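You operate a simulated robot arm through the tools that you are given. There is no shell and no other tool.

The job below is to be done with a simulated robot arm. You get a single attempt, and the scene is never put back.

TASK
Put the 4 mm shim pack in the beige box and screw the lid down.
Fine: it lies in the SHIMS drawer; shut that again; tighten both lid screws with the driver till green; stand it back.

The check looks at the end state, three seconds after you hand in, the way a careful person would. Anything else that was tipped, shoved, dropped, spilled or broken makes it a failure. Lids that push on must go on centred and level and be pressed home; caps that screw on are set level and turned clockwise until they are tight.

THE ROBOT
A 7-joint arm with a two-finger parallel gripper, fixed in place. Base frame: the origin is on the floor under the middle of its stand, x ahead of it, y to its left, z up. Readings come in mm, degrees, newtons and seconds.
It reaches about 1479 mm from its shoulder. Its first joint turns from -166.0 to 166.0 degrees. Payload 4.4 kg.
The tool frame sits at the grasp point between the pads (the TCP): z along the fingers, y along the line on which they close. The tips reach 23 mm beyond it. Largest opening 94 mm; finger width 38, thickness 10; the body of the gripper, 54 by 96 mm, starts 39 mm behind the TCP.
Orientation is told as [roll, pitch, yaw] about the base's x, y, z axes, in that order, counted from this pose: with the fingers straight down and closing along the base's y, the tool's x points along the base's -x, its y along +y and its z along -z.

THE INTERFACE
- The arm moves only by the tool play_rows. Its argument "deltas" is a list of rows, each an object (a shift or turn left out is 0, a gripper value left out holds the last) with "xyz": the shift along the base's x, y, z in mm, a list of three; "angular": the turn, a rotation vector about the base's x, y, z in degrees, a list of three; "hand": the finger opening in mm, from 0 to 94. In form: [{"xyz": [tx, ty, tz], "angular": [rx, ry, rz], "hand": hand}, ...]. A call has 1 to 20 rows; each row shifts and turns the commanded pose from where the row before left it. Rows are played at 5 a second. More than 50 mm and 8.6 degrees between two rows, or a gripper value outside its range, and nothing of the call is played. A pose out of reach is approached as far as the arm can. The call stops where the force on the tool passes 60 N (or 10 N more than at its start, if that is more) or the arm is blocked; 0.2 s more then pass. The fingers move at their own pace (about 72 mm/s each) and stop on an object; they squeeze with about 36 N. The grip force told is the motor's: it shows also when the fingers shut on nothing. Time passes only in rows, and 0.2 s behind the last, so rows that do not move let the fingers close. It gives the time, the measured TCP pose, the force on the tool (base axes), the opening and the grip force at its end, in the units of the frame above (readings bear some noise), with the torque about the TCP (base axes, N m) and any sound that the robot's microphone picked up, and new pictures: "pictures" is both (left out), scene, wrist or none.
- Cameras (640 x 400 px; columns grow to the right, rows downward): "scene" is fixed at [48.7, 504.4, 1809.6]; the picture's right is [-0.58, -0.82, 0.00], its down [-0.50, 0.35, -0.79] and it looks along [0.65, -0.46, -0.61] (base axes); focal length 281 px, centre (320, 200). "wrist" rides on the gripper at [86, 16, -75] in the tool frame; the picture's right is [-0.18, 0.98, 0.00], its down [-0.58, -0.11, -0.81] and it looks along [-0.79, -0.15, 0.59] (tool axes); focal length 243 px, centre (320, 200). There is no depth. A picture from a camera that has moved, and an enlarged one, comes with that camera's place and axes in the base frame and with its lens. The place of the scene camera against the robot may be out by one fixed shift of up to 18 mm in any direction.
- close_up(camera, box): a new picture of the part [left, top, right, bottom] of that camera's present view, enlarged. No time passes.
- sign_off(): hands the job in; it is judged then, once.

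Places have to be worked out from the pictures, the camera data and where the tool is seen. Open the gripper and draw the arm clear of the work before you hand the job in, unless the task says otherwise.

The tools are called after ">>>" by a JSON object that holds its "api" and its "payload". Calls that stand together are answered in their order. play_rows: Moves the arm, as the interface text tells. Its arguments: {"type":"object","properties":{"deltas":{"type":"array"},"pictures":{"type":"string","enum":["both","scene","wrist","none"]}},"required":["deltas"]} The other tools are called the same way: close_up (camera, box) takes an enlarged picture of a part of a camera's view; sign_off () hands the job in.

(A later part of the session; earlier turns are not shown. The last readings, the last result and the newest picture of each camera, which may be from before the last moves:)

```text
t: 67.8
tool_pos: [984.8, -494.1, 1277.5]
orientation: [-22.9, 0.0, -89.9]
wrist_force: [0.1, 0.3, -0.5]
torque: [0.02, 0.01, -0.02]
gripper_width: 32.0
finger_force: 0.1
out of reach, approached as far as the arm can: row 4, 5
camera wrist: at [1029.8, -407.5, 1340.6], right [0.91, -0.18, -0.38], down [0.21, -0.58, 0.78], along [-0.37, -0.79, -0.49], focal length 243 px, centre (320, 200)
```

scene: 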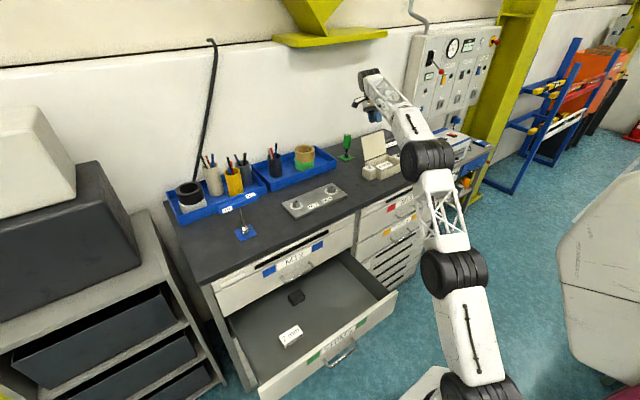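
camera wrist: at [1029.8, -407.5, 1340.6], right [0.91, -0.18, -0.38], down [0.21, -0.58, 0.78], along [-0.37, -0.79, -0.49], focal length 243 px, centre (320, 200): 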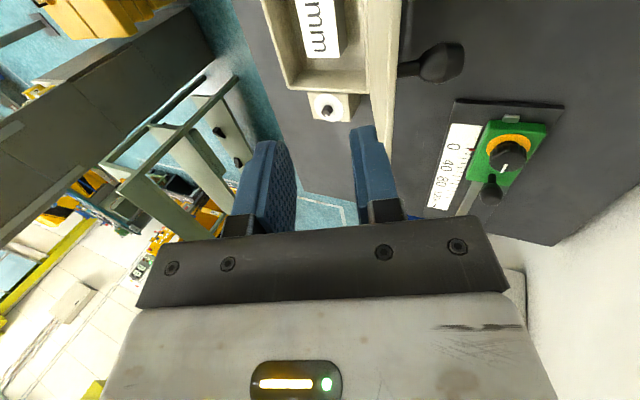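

I'm near the reach limit here, but this view shows a dark knob on the lid's rear face. I'll zoom in on it.

>>> {"api": "close_up", "payload": {"camera": "wrist", "box": [340, 0, 580, 150]}}

```text
2.67 times, centred on (460, 75) of wrist
camera zoom: at [1029.8, -407.5, 1340.6], right [0.91, -0.18, -0.38], down [0.21, -0.58, 0.78], along [-0.37, -0.79, -0.49], focal length 647 px, centre (-53, 533)
```

zoom: 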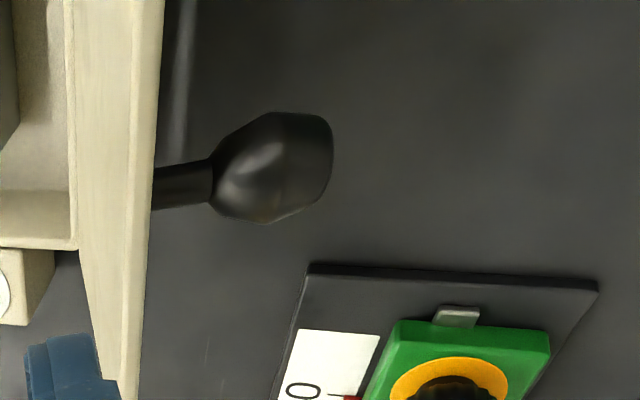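

The knob (Ø≈28) is on the lid's outer face near its free edge, at y≈−498. I'll use a vertical tool at y≈−450, clear of the knob, with the fingers straddling the lid edge. The rear finger will push it over and the front one will catch it. First I'll go back to vertical above that spot.

>>> {"api": "play_rows", "payload": {"deltas": [{"xyz": [0, 10, 0], "angular": [0, -7.67, 0]}, {"xyz": [5, 15, 0], "angular": [0, -7.67, 0], "hand": 60}, {"xyz": [5, 15, 0], "angular": [0, -7.56, 0]}, {"xyz": [5, 4, -15]}, {"xyz": [0, 0, -15]}, {"xyz": [0, 0, 0]}]}}

```text
t: 69.2
tool_pos: [998.1, -451.1, 1249.8]
orientation: [0.2, -0.1, -89.9]
wrist_force: [0.4, 0.8, 0.6]
torque: [-0.04, 0.0, 0.0]
gripper_width: 59.9
finger_force: 0.1
camera wrist: at [1014.4, -364.1, 1324.5], right [0.98, -0.18, 0.0], down [-0.11, -0.58, 0.81], along [-0.15, -0.79, -0.59], focal length 243 px, centre (320, 200)
```

scene: 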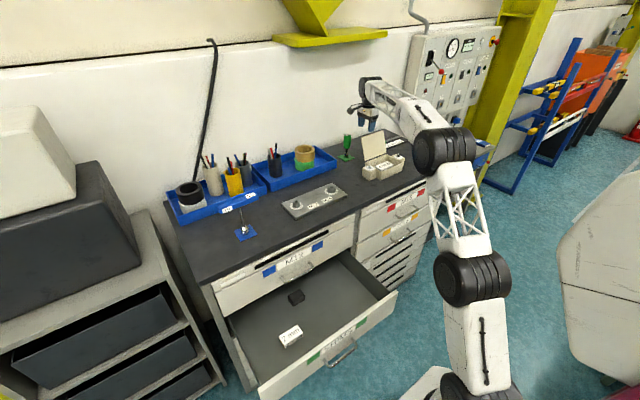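
wrist: 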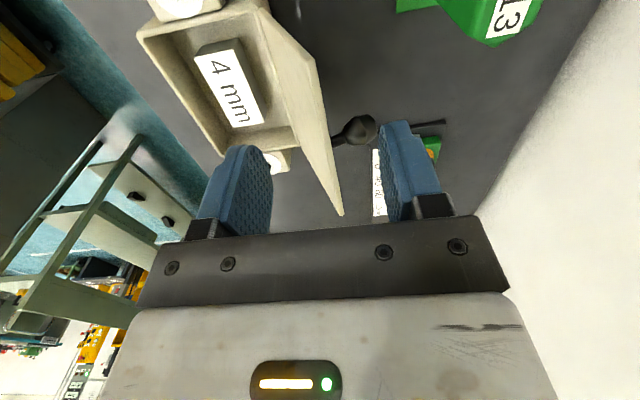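

The lid edge runs between the fingers. I'll lower so the tips sit about 20 mm below the lid's top edge.

>>> {"api": "play_rows", "payload": {"deltas": [{"xyz": [1, 0, -20]}, {"xyz": [1, 0, -20]}, {"xyz": [0, 0, -20]}, {"xyz": [0, 0, 0]}]}}

>>> {"api": "close_up", "payload": {"camera": "scene", "box": [330, 90, 450, 190]}}

```text
t: 70.2
tool_pos: [1000.7, -452.3, 1188.4]
orientation: [0.1, 0.0, -90.0]
wrist_force: [-0.4, 0.9, 0.8]
torque: [0.01, 0.0, 0.02]
gripper_width: 60.1
finger_force: 0.0
camera wrist: at [1017.0, -364.2, 1263.9], right [0.98, -0.18, 0.0], down [-0.11, -0.58, 0.81], along [-0.15, -0.79, -0.59], focal length 243 px, centre (320, 200)
```

scene: 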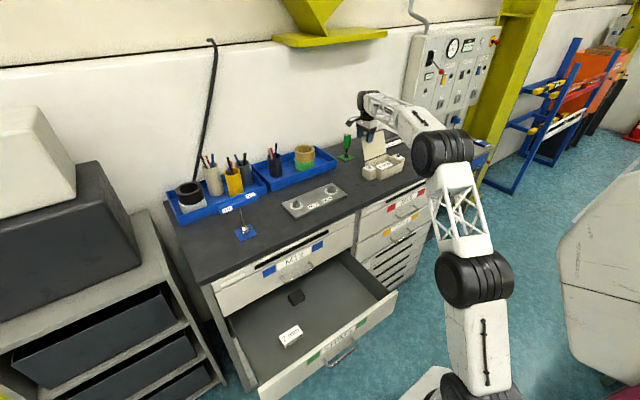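
wrist: 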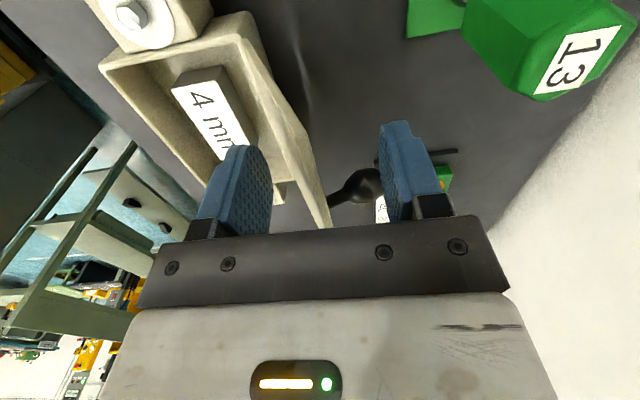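

```text
4.00 times, centred on (390, 140) of scene
camera zoom: at [48.7, 504.4, 1809.6], right [-0.58, -0.82, 0.0], down [-0.5, 0.35, -0.79], along [0.65, -0.46, -0.61], focal length 1122 px, centre (40, 440)
```

zoom: 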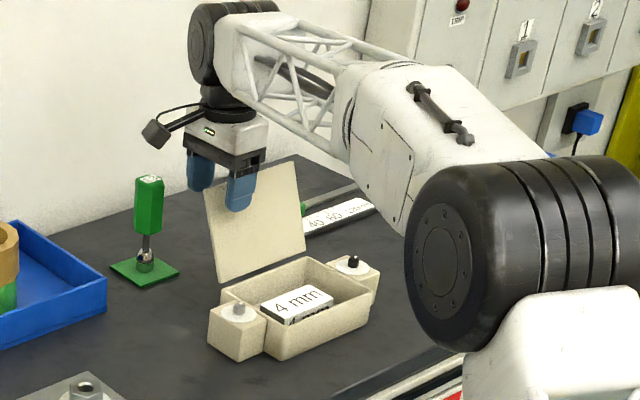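

The fingers straddle the lid edge cleanly. I'll narrow the gap to 44 mm and move −x so the rear finger tips the lid up to vertical.

>>> {"api": "play_rows", "payload": {"deltas": [{"hand": 44}, {"xyz": [0, 0, 0]}, {"xyz": [-12, 0, 0]}, {"xyz": [-12, 0, 0]}, {"xyz": [-12, 0, 0]}, {"xyz": [-12, 0, 0]}, {"xyz": [-8, 0, 0]}]}}

```text
t: 71.8
tool_pos: [942.9, -452.2, 1187.8]
orientation: [0.2, -0.1, -89.9]
wrist_force: [-0.4, 0.5, 0.5]
torque: [0.0, 0.0, -0.04]
gripper_width: 44.2
finger_force: 0.0
camera wrist: at [960.1, -364.8, 1263.2], right [0.98, -0.18, 0.0], down [-0.11, -0.58, 0.81], along [-0.15, -0.79, -0.59], focal length 243 px, centre (320, 200)
```

scene: 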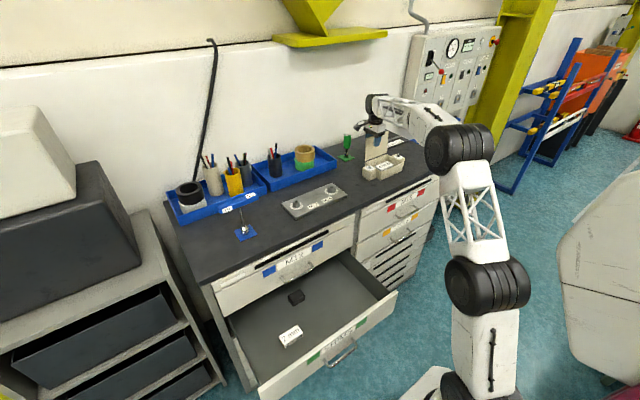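
wrist: 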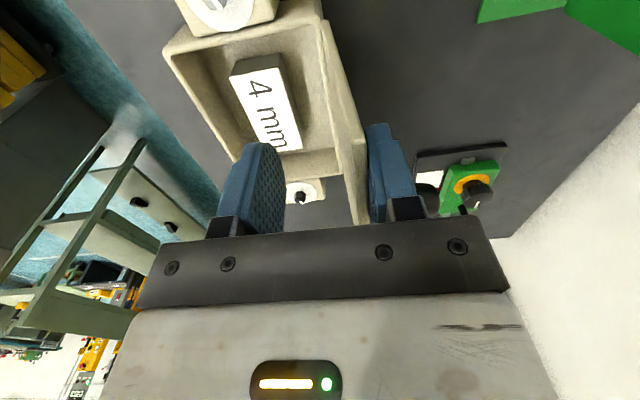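

The lid is now near vertical and following the rear finger with negligible force. I'll continue pushing past vertical.

>>> {"api": "play_rows", "payload": {"deltas": [{"xyz": [-10, 0, 0]}, {"xyz": [-10, 0, 0]}, {"xyz": [-10, 0, 0]}, {"xyz": [0, 0, 0]}]}}

>>> {"api": "close_up", "payload": {"camera": "scene", "box": [330, 90, 450, 190]}}

```text
t: 72.8
tool_pos: [913.7, -451.6, 1189.1]
orientation: [0.2, 0.0, -89.9]
wrist_force: [-0.1, -1.5, 0.7]
torque: [0.01, 0.01, 0.0]
gripper_width: 44.3
finger_force: 0.5
camera wrist: at [930.4, -365.1, 1264.2], right [0.98, -0.18, 0.0], down [-0.11, -0.58, 0.81], along [-0.15, -0.79, -0.59], focal length 243 px, centre (320, 200)
```

scene: 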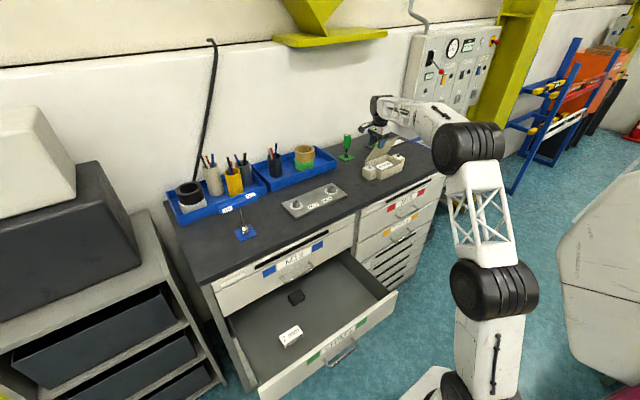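
wrist: 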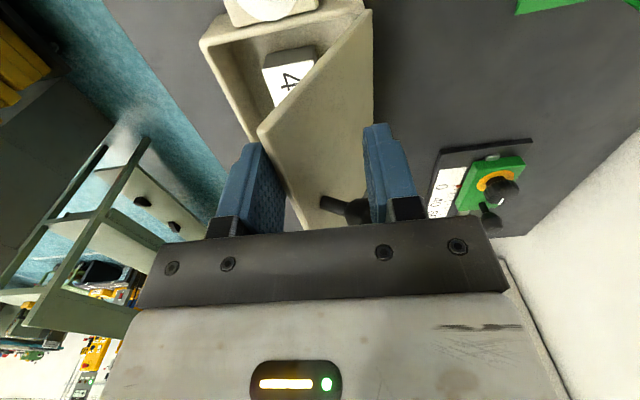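

```text
4.00 times, centred on (390, 140) of scene
camera zoom: at [48.7, 504.4, 1809.6], right [-0.58, -0.82, 0.0], down [-0.5, 0.35, -0.79], along [0.65, -0.46, -0.61], focal length 1122 px, centre (40, 440)
```

zoom: 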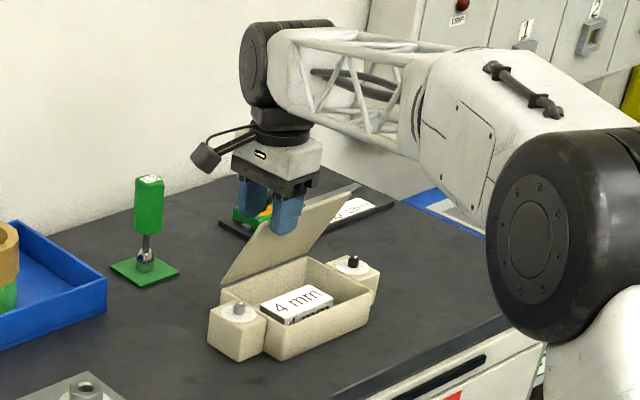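

The lid has gone past vertical and rests on the front finger, caught as planned. I'll let it down gradually by moving forward (−x) and down.

>>> {"api": "play_rows", "payload": {"deltas": [{"xyz": [-10, 0, -5]}, {"xyz": [-10, 0, -8]}, {"xyz": [-10, 0, -10]}, {"xyz": [-6, 0, -8]}, {"xyz": [0, 0, 0]}]}}

>>> {"api": "close_up", "payload": {"camera": "scene", "box": [330, 90, 450, 190]}}

```text
t: 74.0
tool_pos: [877.7, -451.4, 1158.7]
orientation: [0.1, 0.1, -89.8]
wrist_force: [-1.8, 1.2, 0.3]
torque: [0.0, 0.02, -0.09]
gripper_width: 45.1
finger_force: 1.3
camera wrist: at [895.0, -364.3, 1233.3], right [0.98, -0.18, 0.0], down [-0.11, -0.58, 0.81], along [-0.15, -0.79, -0.59], focal length 243 px, centre (320, 200)
```

scene: 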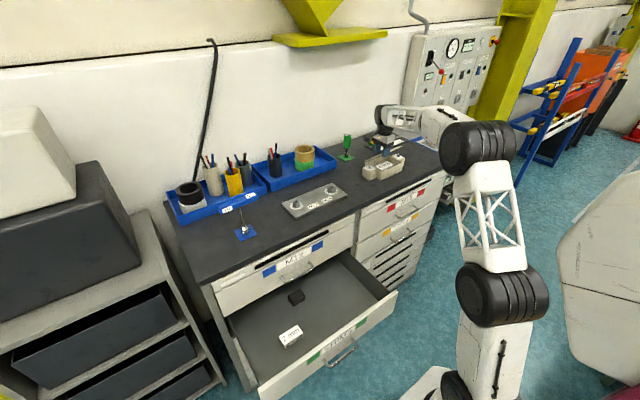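
wrist: 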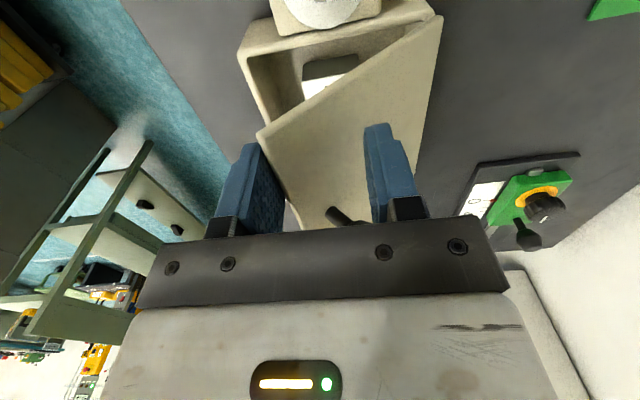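

```text
4.00 times, centred on (390, 140) of scene
camera zoom: at [48.7, 504.4, 1809.6], right [-0.58, -0.82, 0.0], down [-0.5, 0.35, -0.79], along [0.65, -0.46, -0.61], focal length 1122 px, centre (40, 440)
```

zoom: 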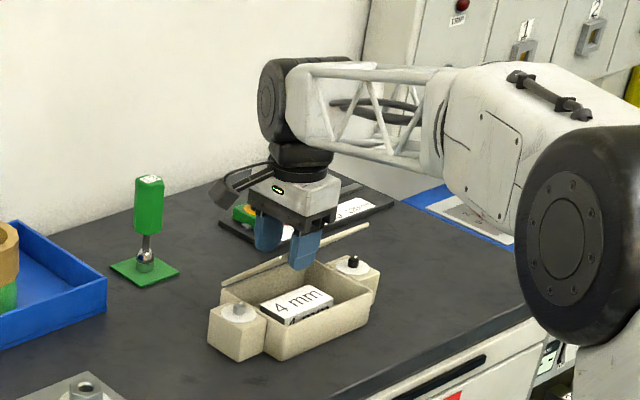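

The lid is down to roughly 38° and still resting on the front finger. I'll continue down in smaller steps.

>>> {"api": "play_rows", "payload": {"deltas": [{"xyz": [-6, 0, -5]}, {"xyz": [-5, 0, -6]}, {"xyz": [-4, 0, -6]}, {"xyz": [-3, 0, -5]}, {"xyz": [0, 0, 0]}]}}

>>> {"api": "close_up", "payload": {"camera": "scene", "box": [330, 90, 450, 190]}}

```text
t: 75.2
tool_pos: [859.9, -451.6, 1136.8]
orientation: [0.2, 0.0, -89.9]
wrist_force: [-1.0, 0.0, 0.3]
torque: [-0.01, -0.04, -0.04]
gripper_width: 44.7
finger_force: 0.6
camera wrist: at [876.8, -364.3, 1211.9], right [0.98, -0.18, 0.0], down [-0.11, -0.58, 0.81], along [-0.15, -0.79, -0.59], focal length 243 px, centre (320, 200)
```

scene: 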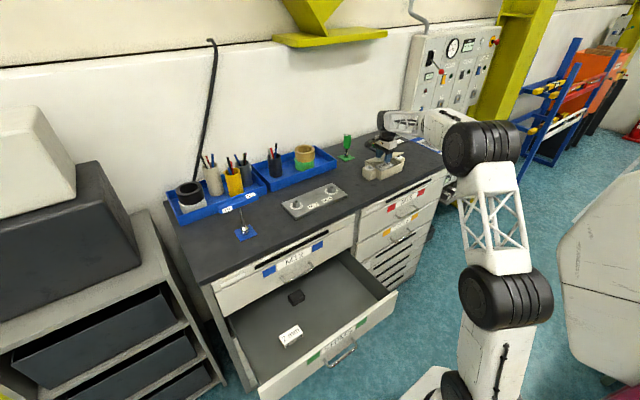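
wrist: 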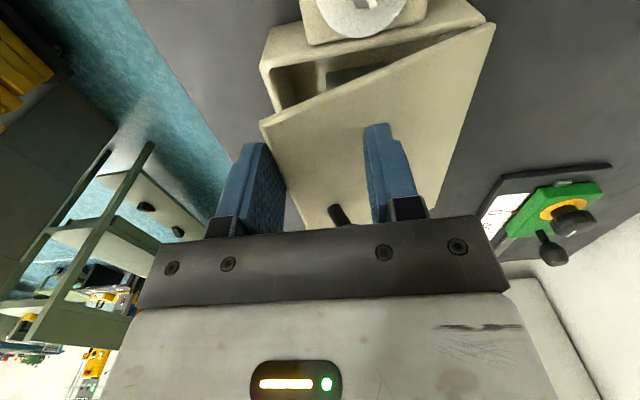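

```text
4.00 times, centred on (390, 140) of scene
camera zoom: at [48.7, 504.4, 1809.6], right [-0.58, -0.82, 0.0], down [-0.5, 0.35, -0.79], along [0.65, -0.46, -0.61], focal length 1122 px, centre (40, 440)
```

zoom: 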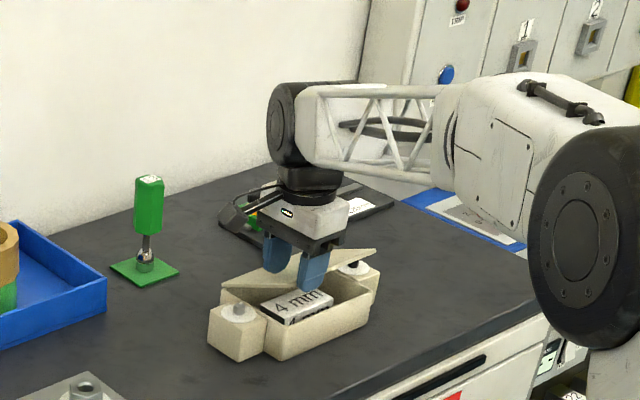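

The lid is at about 18–20°. I'll move forward a bit more so it slips off the front finger and closes.

>>> {"api": "play_rows", "payload": {"deltas": [{"xyz": [-5, 0, -2]}, {"xyz": [-5, 0, 0]}, {"xyz": [-6, 0, 0]}, {"xyz": [0, 0, 0]}, {"xyz": [0, 0, 0]}]}}

>>> {"api": "close_up", "payload": {"camera": "scene", "box": [330, 90, 450, 190]}}

```text
t: 76.4
tool_pos: [844.5, -451.8, 1136.3]
orientation: [0.3, 0.0, -89.9]
wrist_force: [-0.3, 0.1, -0.3]
torque: [0.01, -0.02, 0.04]
gripper_width: 44.0
finger_force: 0.2
camera wrist: at [860.6, -364.7, 1210.7], right [0.98, -0.18, 0.0], down [-0.11, -0.58, 0.81], along [-0.15, -0.79, -0.59], focal length 243 px, centre (320, 200)
```

scene: 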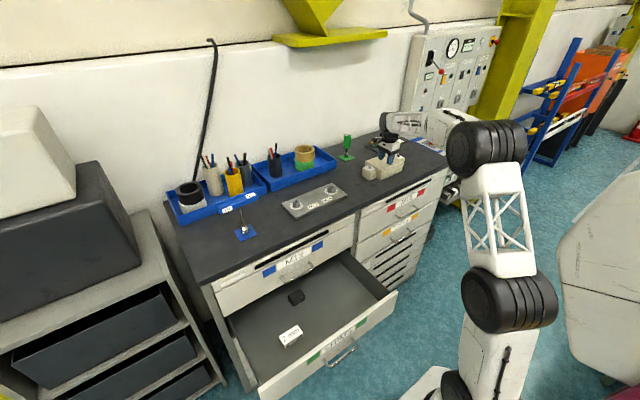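
wrist: 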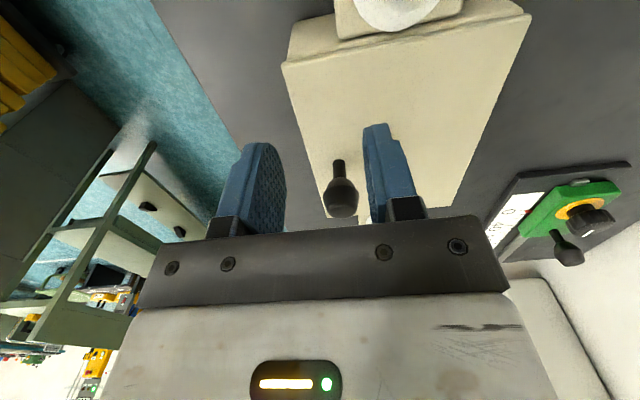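

```text
4.00 times, centred on (390, 140) of scene
camera zoom: at [48.7, 504.4, 1809.6], right [-0.58, -0.82, 0.0], down [-0.5, 0.35, -0.79], along [0.65, -0.46, -0.61], focal length 1122 px, centre (40, 440)
```

zoom: 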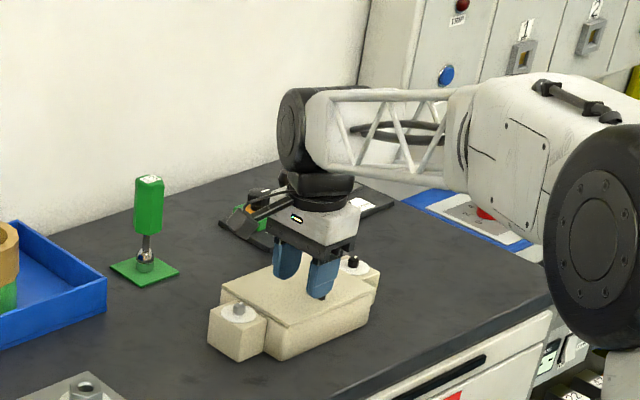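

The lid has dropped closed. I'll rise, close the fingers, and gently press the lid beside the knob to confirm it is home.

>>> {"api": "play_rows", "payload": {"deltas": [{"xyz": [0, 0, 25]}, {"xyz": [10, 0, 10], "hand": 0}, {"xyz": [15, 0, 0]}, {"xyz": [0, 0, 0]}, {"xyz": [0, 0, -25]}, {"xyz": [0, 0, -25]}, {"xyz": [0, 0, -5]}, {"xyz": [0, 0, 0]}]}}

```text
t: 78.2
tool_pos: [869.6, -452.8, 1114.7]
orientation: [0.2, 0.0, -89.9]
wrist_force: [0.5, 0.5, 0.6]
torque: [0.02, -0.06, -0.01]
gripper_width: 0.1
finger_force: 35.8
camera wrist: at [886.9, -365.5, 1189.3], right [0.98, -0.18, 0.0], down [-0.11, -0.58, 0.81], along [-0.15, -0.79, -0.59], focal length 243 px, centre (320, 200)
```

scene: 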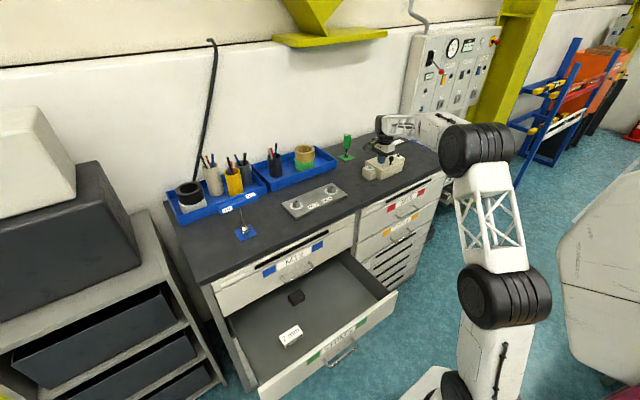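
wrist: 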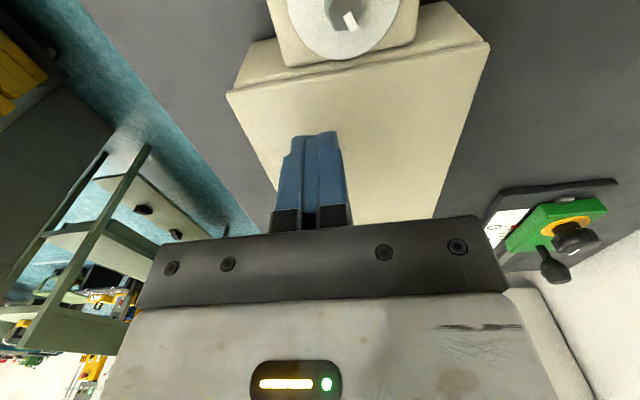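

No contact yet, with the tips at about z 1092. I'll press down in small steps until light contact.

>>> {"api": "play_rows", "payload": {"deltas": [{"xyz": [0, 0, -4]}, {"xyz": [0, 0, -4]}, {"xyz": [0, 0, -2]}, {"xyz": [0, 0, 0]}], "pictures": "none"}}

```text
t: 79.2
tool_pos: [868.6, -452.1, 1104.9]
orientation: [0.1, 0.0, -89.9]
wrist_force: [0.3, 0.0, 0.1]
torque: [0.0, -0.03, 0.0]
gripper_width: 0.0
finger_force: 36.4
```

Tips are at about 1082 and still free; I'll go on with smaller steps.

>>> {"api": "play_rows", "payload": {"deltas": [{"xyz": [0, 0, -2]}, {"xyz": [0, 0, -2]}, {"xyz": [0, 0, -1]}, {"xyz": [0, 0, 0]}], "pictures": "none"}}

```text
t: 80.2
tool_pos: [868.4, -452.2, 1099.2]
orientation: [0.2, 0.1, -89.9]
wrist_force: [-0.3, -0.4, 1.3]
torque: [0.01, 0.0, 0.03]
gripper_width: 0.1
finger_force: 35.7
```

Tips at about 1076, still essentially free. I'll take one-millimetre steps from here.

>>> {"api": "play_rows", "payload": {"deltas": [{"xyz": [0, 0, -1]}, {"xyz": [0, 0, -1]}, {"xyz": [0, 0, -1]}, {"xyz": [0, 0, 0]}], "pictures": "wrist"}}

```text
t: 81.2
tool_pos: [868.7, -451.0, 1099.3]
orientation: [0.3, -0.1, -90.0]
wrist_force: [-14.5, -4.4, 40.2]
torque: [0.6, 0.36, 0.26]
gripper_width: 0.0
finger_force: 36.7
camera wrist: at [885.7, -364.5, 1174.4], right [0.98, -0.18, 0.01], down [-0.11, -0.58, 0.81], along [-0.14, -0.79, -0.59], focal length 243 px, centre (320, 200)
```

wrist: 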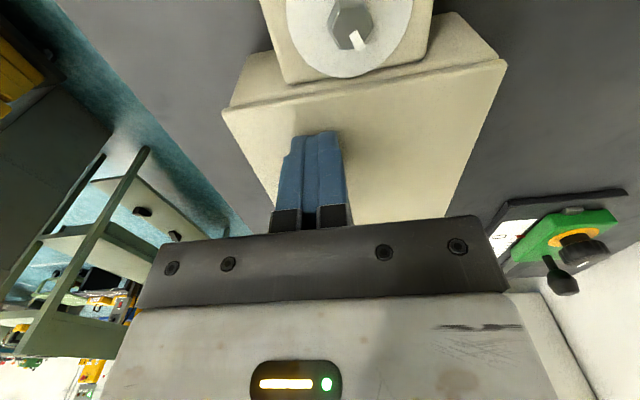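

The lid is solidly seated, with its top at z≈1076 and 40 N reaction. I'll rise and turn the hand to yaw 0 to look at the driver, opening the gripper on the way.

>>> {"api": "play_rows", "payload": {"deltas": [{"xyz": [0, 0, 10]}, {"xyz": [0, 0, 40]}, {"xyz": [0, 0, 45]}, {"xyz": [0, 0, 45], "hand": 80}, {"xyz": [0, 2, 0], "angular": [0, 0, 8.2]}, {"xyz": [0, 2, 0], "angular": [0, 0, 8.2]}, {"xyz": [0, 2, 0], "angular": [0, 0, 8.2]}, {"xyz": [0, 2, 0], "angular": [0, 0, 8.2]}, {"xyz": [5, 2, 0], "angular": [0, 0, 8.2]}, {"xyz": [5, 2, 0], "angular": [0, 0, 8.2]}, {"xyz": [5, 2, 0], "angular": [0, 0, 8.2]}, {"xyz": [5, 2, 0], "angular": [0, 0, 8.2]}, {"xyz": [5, 2, 0], "angular": [0, 0, 8.2]}, {"xyz": [5, 2, 0], "angular": [0, 0, 8.2]}, {"xyz": [0, 2, 0], "angular": [0, 0, 8]}]}}

```text
t: 84.4
tool_pos: [900.0, -428.4, 1235.8]
orientation: [0.1, 0.0, 0.1]
wrist_force: [0.1, -0.3, 1.1]
torque: [0.02, -0.02, -0.01]
gripper_width: 80.1
finger_force: 0.0
camera wrist: at [813.5, -412.5, 1311.2], right [0.18, 0.98, 0.0], down [0.58, -0.11, 0.81], along [0.79, -0.14, -0.59], focal length 243 px, centre (320, 200)
```

scene: 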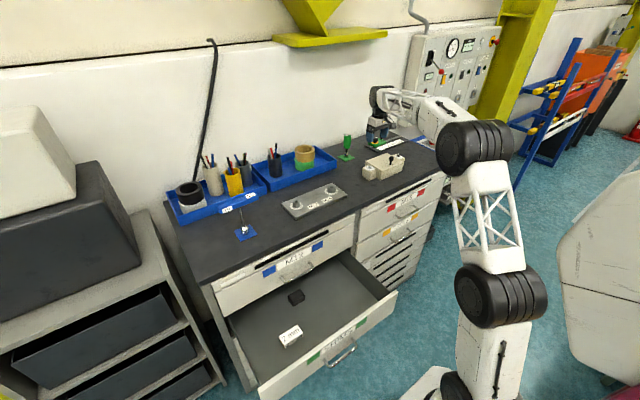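
wrist: 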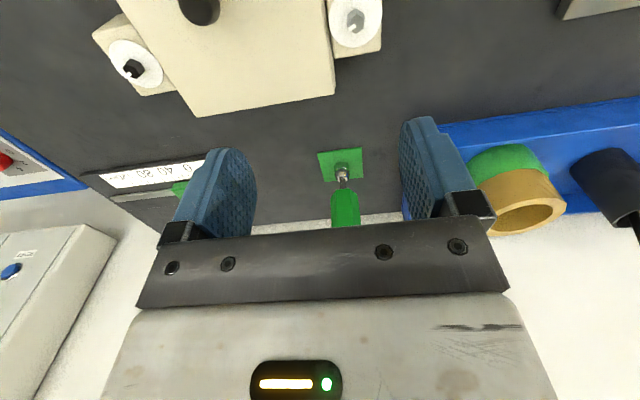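

Clear view of the driver and both screws. I'll zoom in to measure.

>>> {"api": "close_up", "payload": {"camera": "wrist", "box": [300, 130, 400, 230]}}

>>> {"api": "close_up", "payload": {"camera": "wrist", "box": [80, 0, 400, 130]}}

>>> {"api": "close_up", "payload": {"camera": "scene", "box": [325, 120, 425, 190]}}

```text
4.00 times, centred on (350, 180) of wrist
camera zoom: at [813.5, -412.5, 1311.2], right [0.18, 0.98, 0.0], down [0.58, -0.11, 0.81], along [0.79, -0.14, -0.59], focal length 970 px, centre (200, 280)
```

zoom: 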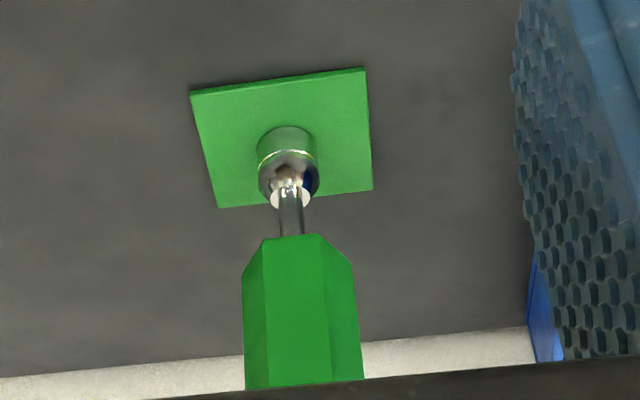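

```text
2.00 times, centred on (240, 65) of wrist
camera zoom: at [813.5, -412.5, 1311.2], right [0.18, 0.98, 0.0], down [0.58, -0.11, 0.81], along [0.79, -0.14, -0.59], focal length 485 px, centre (480, 470)
```

zoom: 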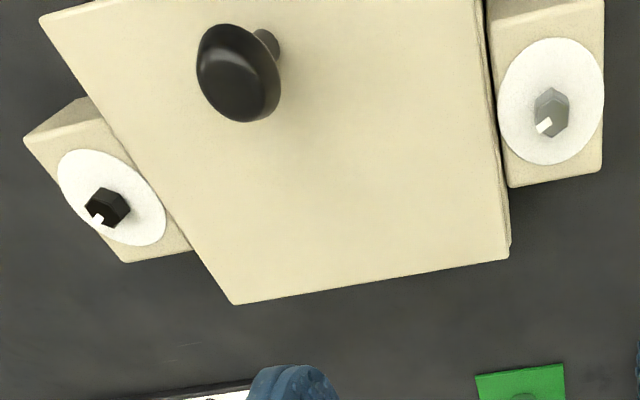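

```text
5.71 times, centred on (375, 155) of scene
camera zoom: at [48.7, 504.4, 1809.6], right [-0.58, -0.82, 0.0], down [-0.5, 0.35, -0.79], along [0.65, -0.46, -0.61], focal length 1603 px, centre (6, 457)
```

zoom: 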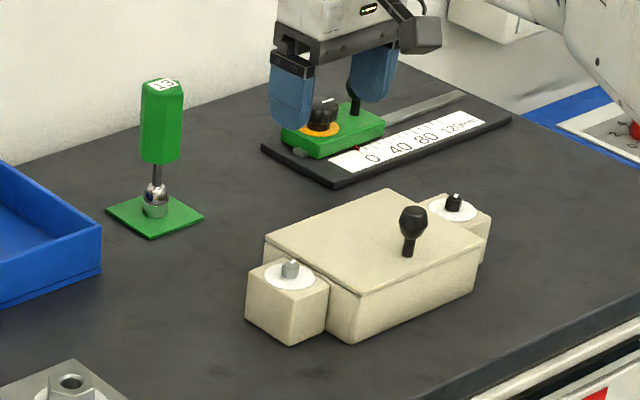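

The driver axis is near (1109, −430), with its handle spanning z≈1071–1158 and about 43 mm across. I want plenty of clockwise travel, so I'll test how far yaw can go positive here in free air.

>>> {"api": "play_rows", "payload": {"deltas": [{"angular": [0, 0, 8.4]}, {"angular": [0, 0, 8.4]}, {"angular": [0, 0, 8.4]}, {"angular": [0, 0, 8.4]}, {"angular": [0, 0, 8.4]}, {"angular": [0, 0, 8.4]}, {"angular": [0, 0, 8.4]}, {"angular": [0, 0, 8.4]}, {"angular": [0, 0, 8.4]}, {"angular": [0, 0, 8.4]}, {"angular": [0, 0, 8.4]}, {"angular": [0, 0, 8.4]}], "pictures": "scene"}}

```text
t: 87.0
tool_pos: [899.3, -428.9, 1236.5]
orientation: [0.3, 0.0, 101.0]
wrist_force: [0.0, 1.3, -0.9]
torque: [-0.02, 0.01, 0.0]
gripper_width: 80.1
finger_force: 0.1
```

scene: 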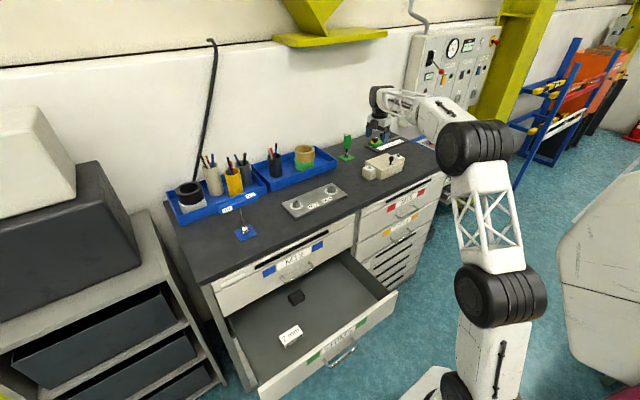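

Yaw +101° is fine. I'll probe a bit further to learn the limit.

>>> {"api": "play_rows", "payload": {"deltas": [{"angular": [0, 0, 8.4]}, {"angular": [0, 0, 8.4]}, {"angular": [0, 0, 8.4]}, {"angular": [0, 0, 8.4]}, {"angular": [0, 0, 8.4]}, {"angular": [0, 0, 8.4]}], "pictures": "none"}}

```text
t: 88.4
tool_pos: [904.4, -424.3, 1236.2]
orientation: [0.6, -0.2, 146.9]
wrist_force: [0.4, 0.7, -1.5]
torque: [0.02, 0.03, 0.0]
gripper_width: 79.8
finger_force: 0.0
out of reach, approached as far as the arm can: row 6
```

The yaw limit is about +147°, so I have roughly 330° of travel. The handle is hexagonal with flats facing ±x, so I'll grip it at yaw +90° (closing along x), turning back to +90° and moving above the driver.

>>> {"api": "play_rows", "payload": {"deltas": [{"angular": [0, 0, -8.13]}, {"angular": [0, 0, -8.13]}, {"angular": [0, 0, -8.13]}, {"angular": [0, 0, -8.13]}, {"angular": [0, 0, -8.13]}, {"angular": [0, 0, -8.13]}, {"angular": [0, 0, -8.12]}, {"xyz": [40, -1, -6], "hand": 72}, {"xyz": [40, -1, -6]}, {"xyz": [40, -1, -6]}, {"xyz": [40, -1, -8]}, {"xyz": [20, -1, -8]}, {"xyz": [0, 0, 0]}]}}

```text
t: 91.2
tool_pos: [1084.4, -429.4, 1205.8]
orientation: [0.4, 0.0, 89.8]
wrist_force: [0.4, -0.1, 0.2]
torque: [0.01, -0.02, 0.01]
gripper_width: 71.8
finger_force: 0.1
camera wrist: at [1068.5, -515.6, 1281.7], right [-0.98, 0.19, 0.01], down [0.12, 0.58, 0.81], along [0.15, 0.79, -0.59], focal length 243 px, centre (320, 200)
```

scene: 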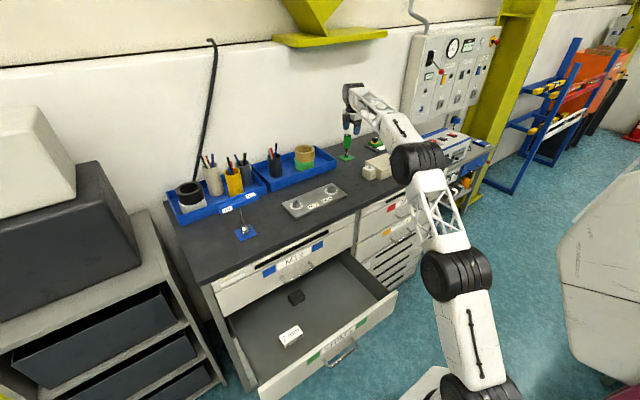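
wrist: 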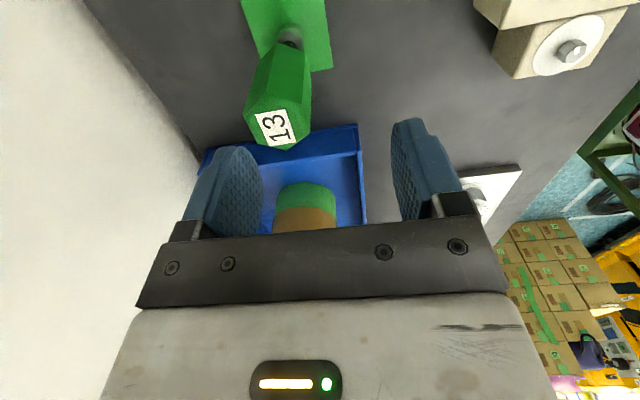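

The driver is right ahead. I'll zoom to centre on its top face precisely.

>>> {"api": "close_up", "payload": {"camera": "wrist", "box": [220, 0, 360, 160]}}

```text
2.50 times, centred on (290, 80) of wrist
camera zoom: at [1068.5, -515.6, 1281.7], right [-0.98, 0.19, 0.01], down [0.12, 0.58, 0.81], along [0.15, 0.79, -0.59], focal length 606 px, centre (395, 500)
```

zoom: 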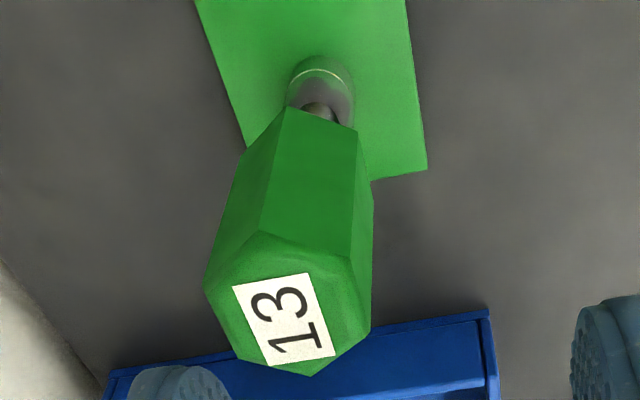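

The handle's hexagon centre is at (1110.5, −430.5), with its flats 36 mm apart in x and its top at z≈1157. I'll move over it and descend around the handle.

>>> {"api": "play_rows", "payload": {"deltas": [{"xyz": [13, -0.5, -5]}, {"xyz": [13, -0.5, -5]}, {"xyz": [0, 0, -10]}, {"xyz": [0, 0, 0]}], "pictures": "wrist"}}

```text
t: 92.2
tool_pos: [1110.2, -429.8, 1186.3]
orientation: [0.5, 0.0, 89.7]
wrist_force: [-0.1, 0.7, -0.1]
torque: [-0.02, -0.03, -0.02]
gripper_width: 71.7
finger_force: 0.1
camera wrist: at [1095.2, -516.4, 1261.5], right [-0.98, 0.19, 0.01], down [0.12, 0.58, 0.81], along [0.15, 0.79, -0.59], focal length 243 px, centre (320, 200)
```

wrist: 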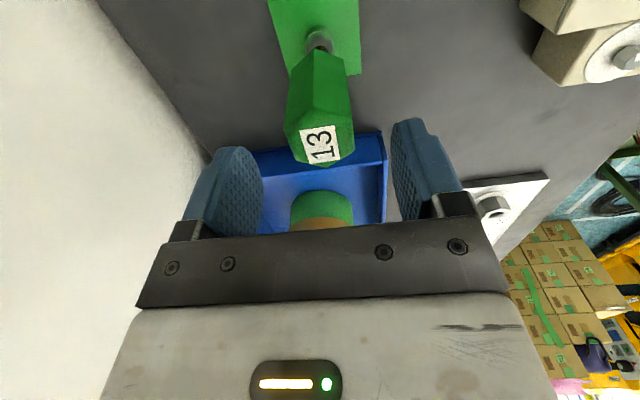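

Well centred. I'll descend about 58 mm so the pads surround the upper handle.

>>> {"api": "play_rows", "payload": {"deltas": [{"xyz": [0, -0.5, -20]}, {"xyz": [0, 0, -20]}, {"xyz": [0, 0, -14]}, {"xyz": [0, 0, -4]}, {"xyz": [0, 0, 0]}]}}

>>> {"api": "close_up", "payload": {"camera": "scene", "box": [310, 80, 410, 170]}}

```text
t: 93.4
tool_pos: [1109.4, -429.8, 1126.8]
orientation: [0.4, -0.1, 89.8]
wrist_force: [0.1, 0.7, 0.6]
torque: [0.02, -0.04, -0.03]
gripper_width: 72.2
finger_force: 0.0
camera wrist: at [1094.6, -516.1, 1202.4], right [-0.98, 0.19, 0.01], down [0.12, 0.58, 0.81], along [0.15, 0.79, -0.59], focal length 243 px, centre (320, 200)
```

scene: 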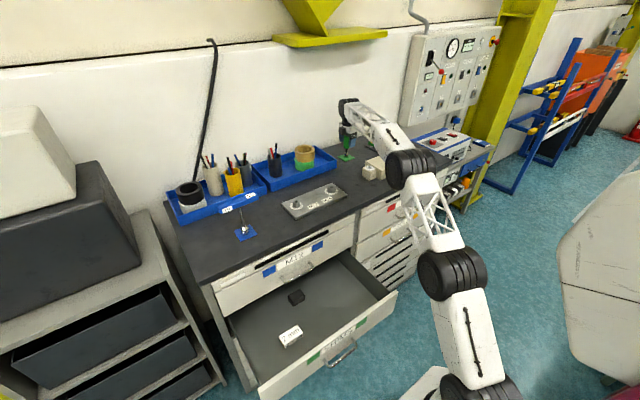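
wrist: 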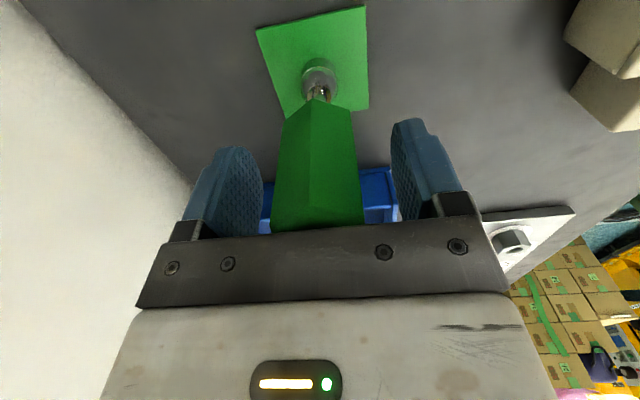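

```text
4.44 times, centred on (360, 125) of scene
camera zoom: at [48.7, 504.4, 1809.6], right [-0.58, -0.82, 0.0], down [-0.5, 0.35, -0.79], along [0.65, -0.46, -0.61], focal length 1247 px, centre (142, 533)
```

zoom: 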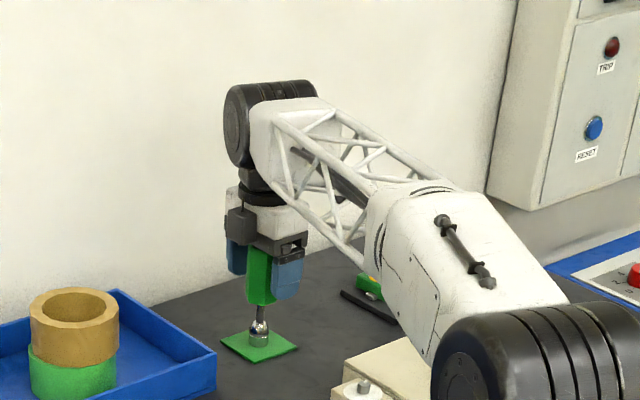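

The handle is between the pads and nothing is touching. I'll close the gripper on it.

>>> {"api": "play_rows", "payload": {"deltas": [{"xyz": [0.8, -0.5, 0], "hand": 20}, {"xyz": [0, 0, 0]}, {"xyz": [0, 0, 0]}, {"xyz": [0, 0, 0]}], "pictures": "wrist"}}

```text
t: 94.4
tool_pos: [1110.3, -431.9, 1127.5]
orientation: [0.6, 0.0, 89.8]
wrist_force: [-0.6, -0.4, -0.3]
torque: [-0.03, 0.0, -0.02]
gripper_width: 36.1
finger_force: 36.3
camera wrist: at [1095.3, -516.9, 1202.0], right [-0.98, 0.19, 0.01], down [0.12, 0.58, 0.81], along [0.15, 0.79, -0.59], focal length 243 px, centre (320, 200)
```

wrist: 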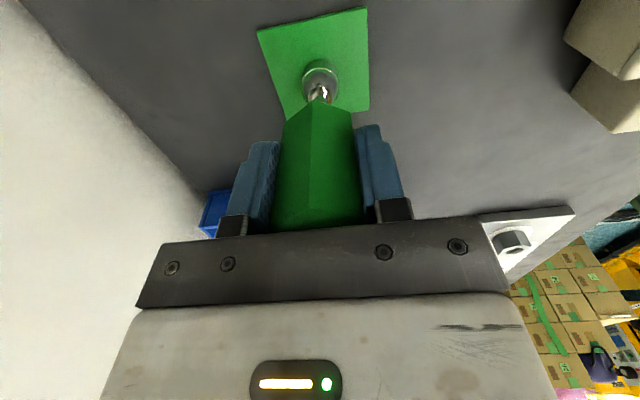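

Firm grip on the flats at 36.1 mm. I'll remember this pose for the return and lift the driver slowly straight up.

>>> {"api": "play_rows", "payload": {"deltas": [{"xyz": [0, 0, 5]}, {"xyz": [0, 0, 10]}, {"xyz": [0, 0, 10]}, {"xyz": [0, 0, 10]}, {"xyz": [0, 0, 10]}]}}

>>> {"api": "close_up", "payload": {"camera": "scene", "box": [310, 80, 410, 170]}}

```text
t: 95.6
tool_pos: [1111.1, -431.2, 1171.5]
orientation: [0.5, 0.0, 89.8]
wrist_force: [-0.3, 0.4, -1.5]
torque: [0.01, -0.01, 0.01]
gripper_width: 36.1
finger_force: 35.8
camera wrist: at [1096.3, -517.7, 1247.5], right [-0.98, 0.19, 0.01], down [0.12, 0.58, 0.81], along [0.15, 0.79, -0.59], focal length 243 px, centre (320, 200)
```

scene: 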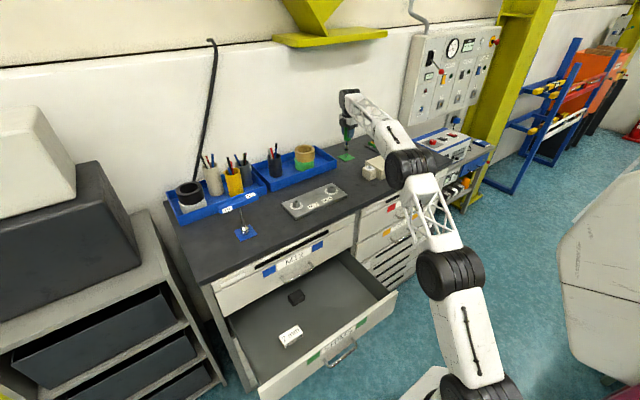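
wrist: 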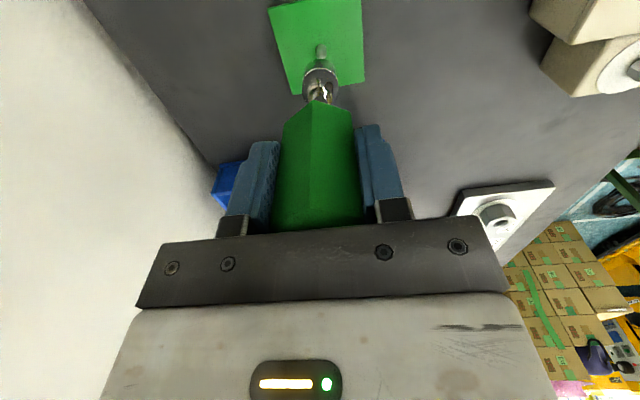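

```text
4.44 times, centred on (360, 125) of scene
camera zoom: at [48.7, 504.4, 1809.6], right [-0.58, -0.82, 0.0], down [-0.5, 0.35, -0.79], along [0.65, -0.46, -0.61], focal length 1247 px, centre (142, 533)
```

zoom: 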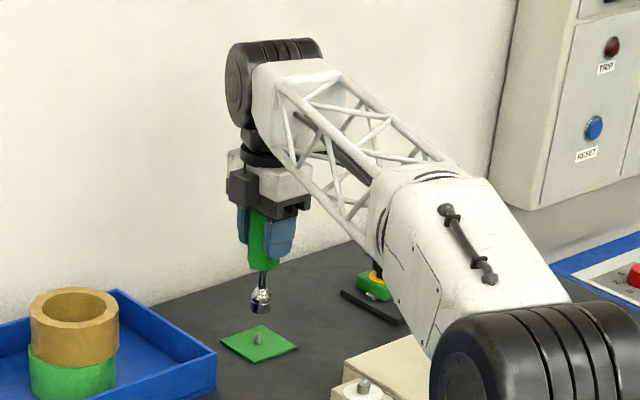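

The driver is off its pin, held straight. I'll carry it over to hover above the grey screw at (889, −396), turning to about +130° yaw on the way for maximum clockwise travel.

>>> {"api": "play_rows", "payload": {"deltas": [{"xyz": [-20, 3, 15], "angular": [0, 0, 5]}, {"xyz": [-35, 5, 12], "angular": [0, 0, 6]}, {"xyz": [-35, 6, 8], "angular": [0, 0, 6]}, {"xyz": [-35, 6, 5], "angular": [0, 0, 6]}, {"xyz": [-35, 6, 5], "angular": [0, 0, 6]}, {"xyz": [-35, 6, 0], "angular": [0, 0, 6]}, {"xyz": [-27, 3, 0], "angular": [0, 0, 5]}, {"xyz": [0, 0, 0]}]}}

>>> {"api": "close_up", "payload": {"camera": "wrist", "box": [240, 0, 420, 130]}}

```text
t: 97.4
tool_pos: [887.5, -394.2, 1218.1]
orientation: [0.3, 0.0, 129.8]
wrist_force: [-0.3, 0.3, -2.0]
torque: [-0.04, 0.0, -0.01]
gripper_width: 36.1
finger_force: 36.3
camera wrist: at [932.3, -470.5, 1293.2], right [-0.87, -0.49, 0.01], down [-0.28, 0.52, 0.81], along [-0.4, 0.7, -0.59], focal length 243 px, centre (320, 200)
```

scene: 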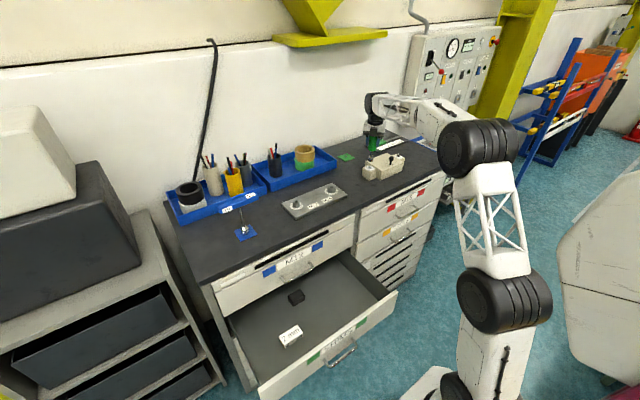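
wrist: 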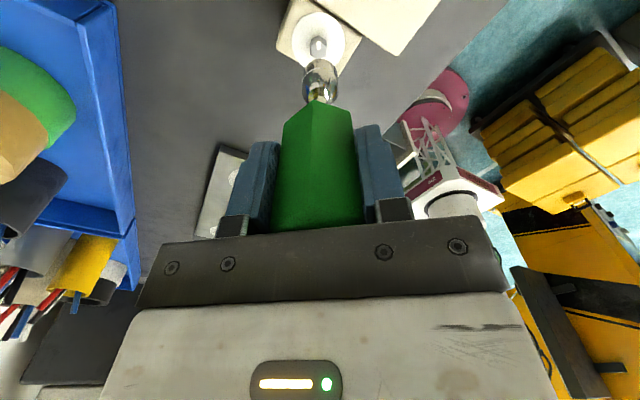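

```text
3.08 times, centred on (330, 65) of wrist
camera zoom: at [932.3, -470.5, 1293.2], right [-0.87, -0.49, 0.01], down [-0.28, 0.52, 0.81], along [-0.4, 0.7, -0.59], focal length 746 px, centre (289, 615)
```

zoom: 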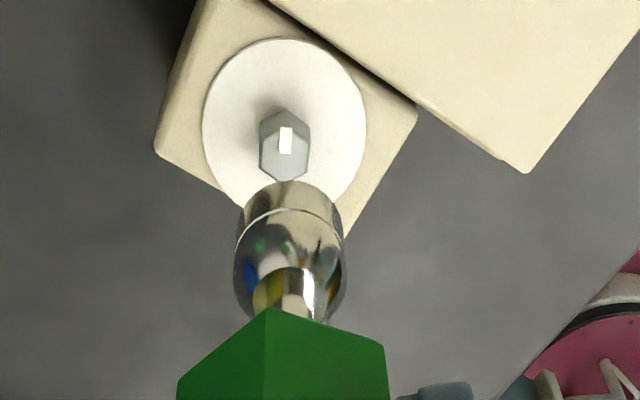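

Excellent view of the screw head under the socket. The washer centre works out near (891.5, −397.8), so I'll shift a few millimetres and lower to just above the head to check alignment.

>>> {"api": "play_rows", "payload": {"deltas": [{"xyz": [2.2, -1.8, -10]}, {"xyz": [2.0, -1.8, -8]}, {"xyz": [0, 0, -4]}, {"xyz": [0, 0, 0]}], "pictures": "wrist"}}

>>> {"api": "close_up", "payload": {"camera": "wrist", "box": [240, 0, 400, 120]}}

>>> {"api": "close_up", "payload": {"camera": "scene", "box": [340, 130, 420, 190]}}

```text
t: 98.4
tool_pos: [893.2, -398.8, 1195.2]
orientation: [0.4, 0.0, 129.8]
wrist_force: [-0.4, -0.2, -1.9]
torque: [0.06, 0.01, 0.01]
gripper_width: 35.9
finger_force: 35.5
camera wrist: at [936.9, -475.1, 1270.1], right [-0.87, -0.49, 0.01], down [-0.28, 0.52, 0.81], along [-0.4, 0.7, -0.59], focal length 243 px, centre (320, 200)
```

wrist: 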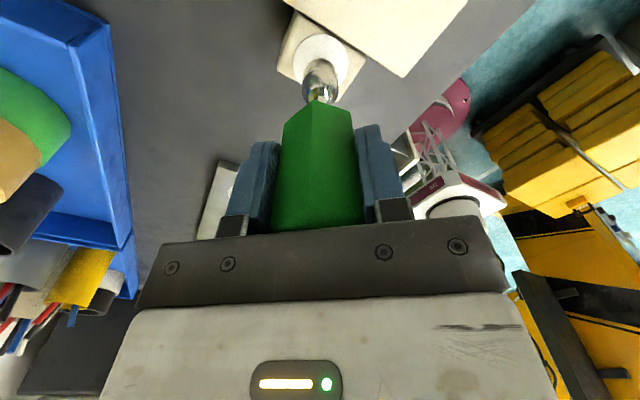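

```text
3.33 times, centred on (320, 60) of wrist
camera zoom: at [936.9, -475.1, 1270.1], right [-0.87, -0.49, 0.01], down [-0.28, 0.52, 0.81], along [-0.4, 0.7, -0.59], focal length 809 px, centre (320, 667)
```

zoom: 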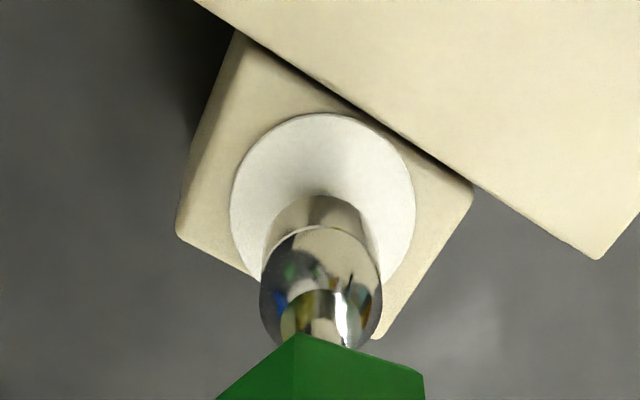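

```text
6.67 times, centred on (380, 160) of scene
camera zoom: at [48.7, 504.4, 1809.6], right [-0.58, -0.82, 0.0], down [-0.5, 0.35, -0.79], along [0.65, -0.46, -0.61], focal length 1871 px, centre (-80, 467)
```

zoom: 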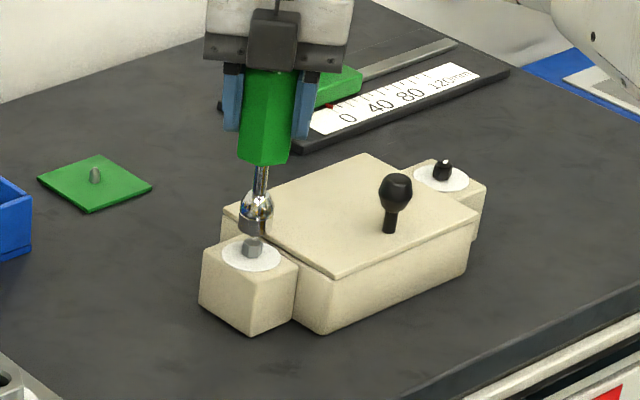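

The washer centre and the driver axis coincide within about 1 mm in the wrist view, and the scene view agrees. I'll lower gently onto the head, watching the force.

>>> {"api": "play_rows", "payload": {"deltas": [{"xyz": [0, 0, -2]}, {"xyz": [0, 0, -2]}, {"xyz": [0, 0, -2]}, {"xyz": [0, 0, 0]}], "pictures": "none"}}

```text
t: 99.4
tool_pos: [893.2, -399.0, 1189.1]
orientation: [0.4, 0.0, 129.8]
wrist_force: [0.9, -0.2, -1.2]
torque: [0.02, 0.0, -0.01]
gripper_width: 36.0
finger_force: 36.3
```

No contact yet; I'll continue down in small steps.

>>> {"api": "play_rows", "payload": {"deltas": [{"xyz": [0, 0, -2]}, {"xyz": [0, 0, -2]}, {"xyz": [0, 0, 0]}], "pictures": "none"}}

>>> {"api": "close_up", "payload": {"camera": "scene", "box": [350, 140, 400, 180]}}

```text
t: 100.2
tool_pos: [892.6, -398.9, 1185.6]
orientation: [0.4, -0.1, 129.8]
wrist_force: [-0.8, 0.3, -0.9]
torque: [-0.01, -0.04, -0.02]
gripper_width: 36.0
finger_force: 36.1
```

```text
10.00 times, centred on (375, 160) of scene
camera zoom: at [48.7, 504.4, 1809.6], right [-0.58, -0.82, 0.0], down [-0.5, 0.35, -0.79], along [0.65, -0.46, -0.61], focal length 2806 px, centre (-230, 600)
```

zoom: 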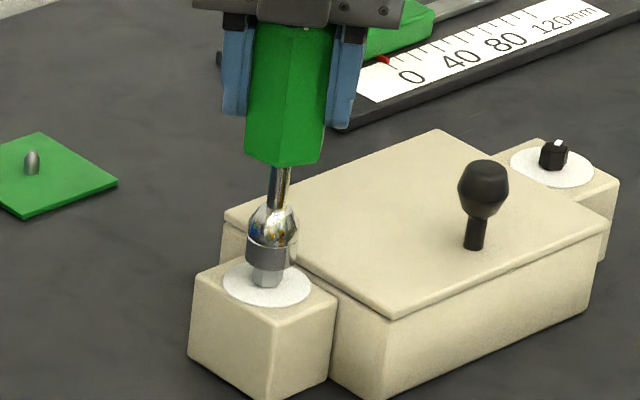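

The socket is right at the head and aligned, with no contact force yet. I'll continue down slowly.

>>> {"api": "play_rows", "payload": {"deltas": [{"xyz": [0, 0, -1.5]}, {"xyz": [0, 0, -1.5]}, {"xyz": [0, 0, 0]}], "pictures": "none"}}

```text
t: 101.0
tool_pos: [893.8, -399.3, 1184.4]
orientation: [0.4, 0.1, 129.8]
wrist_force: [-9.4, 6.8, 13.8]
torque: [0.73, 1.1, -0.02]
gripper_width: 36.3
finger_force: 35.7
```

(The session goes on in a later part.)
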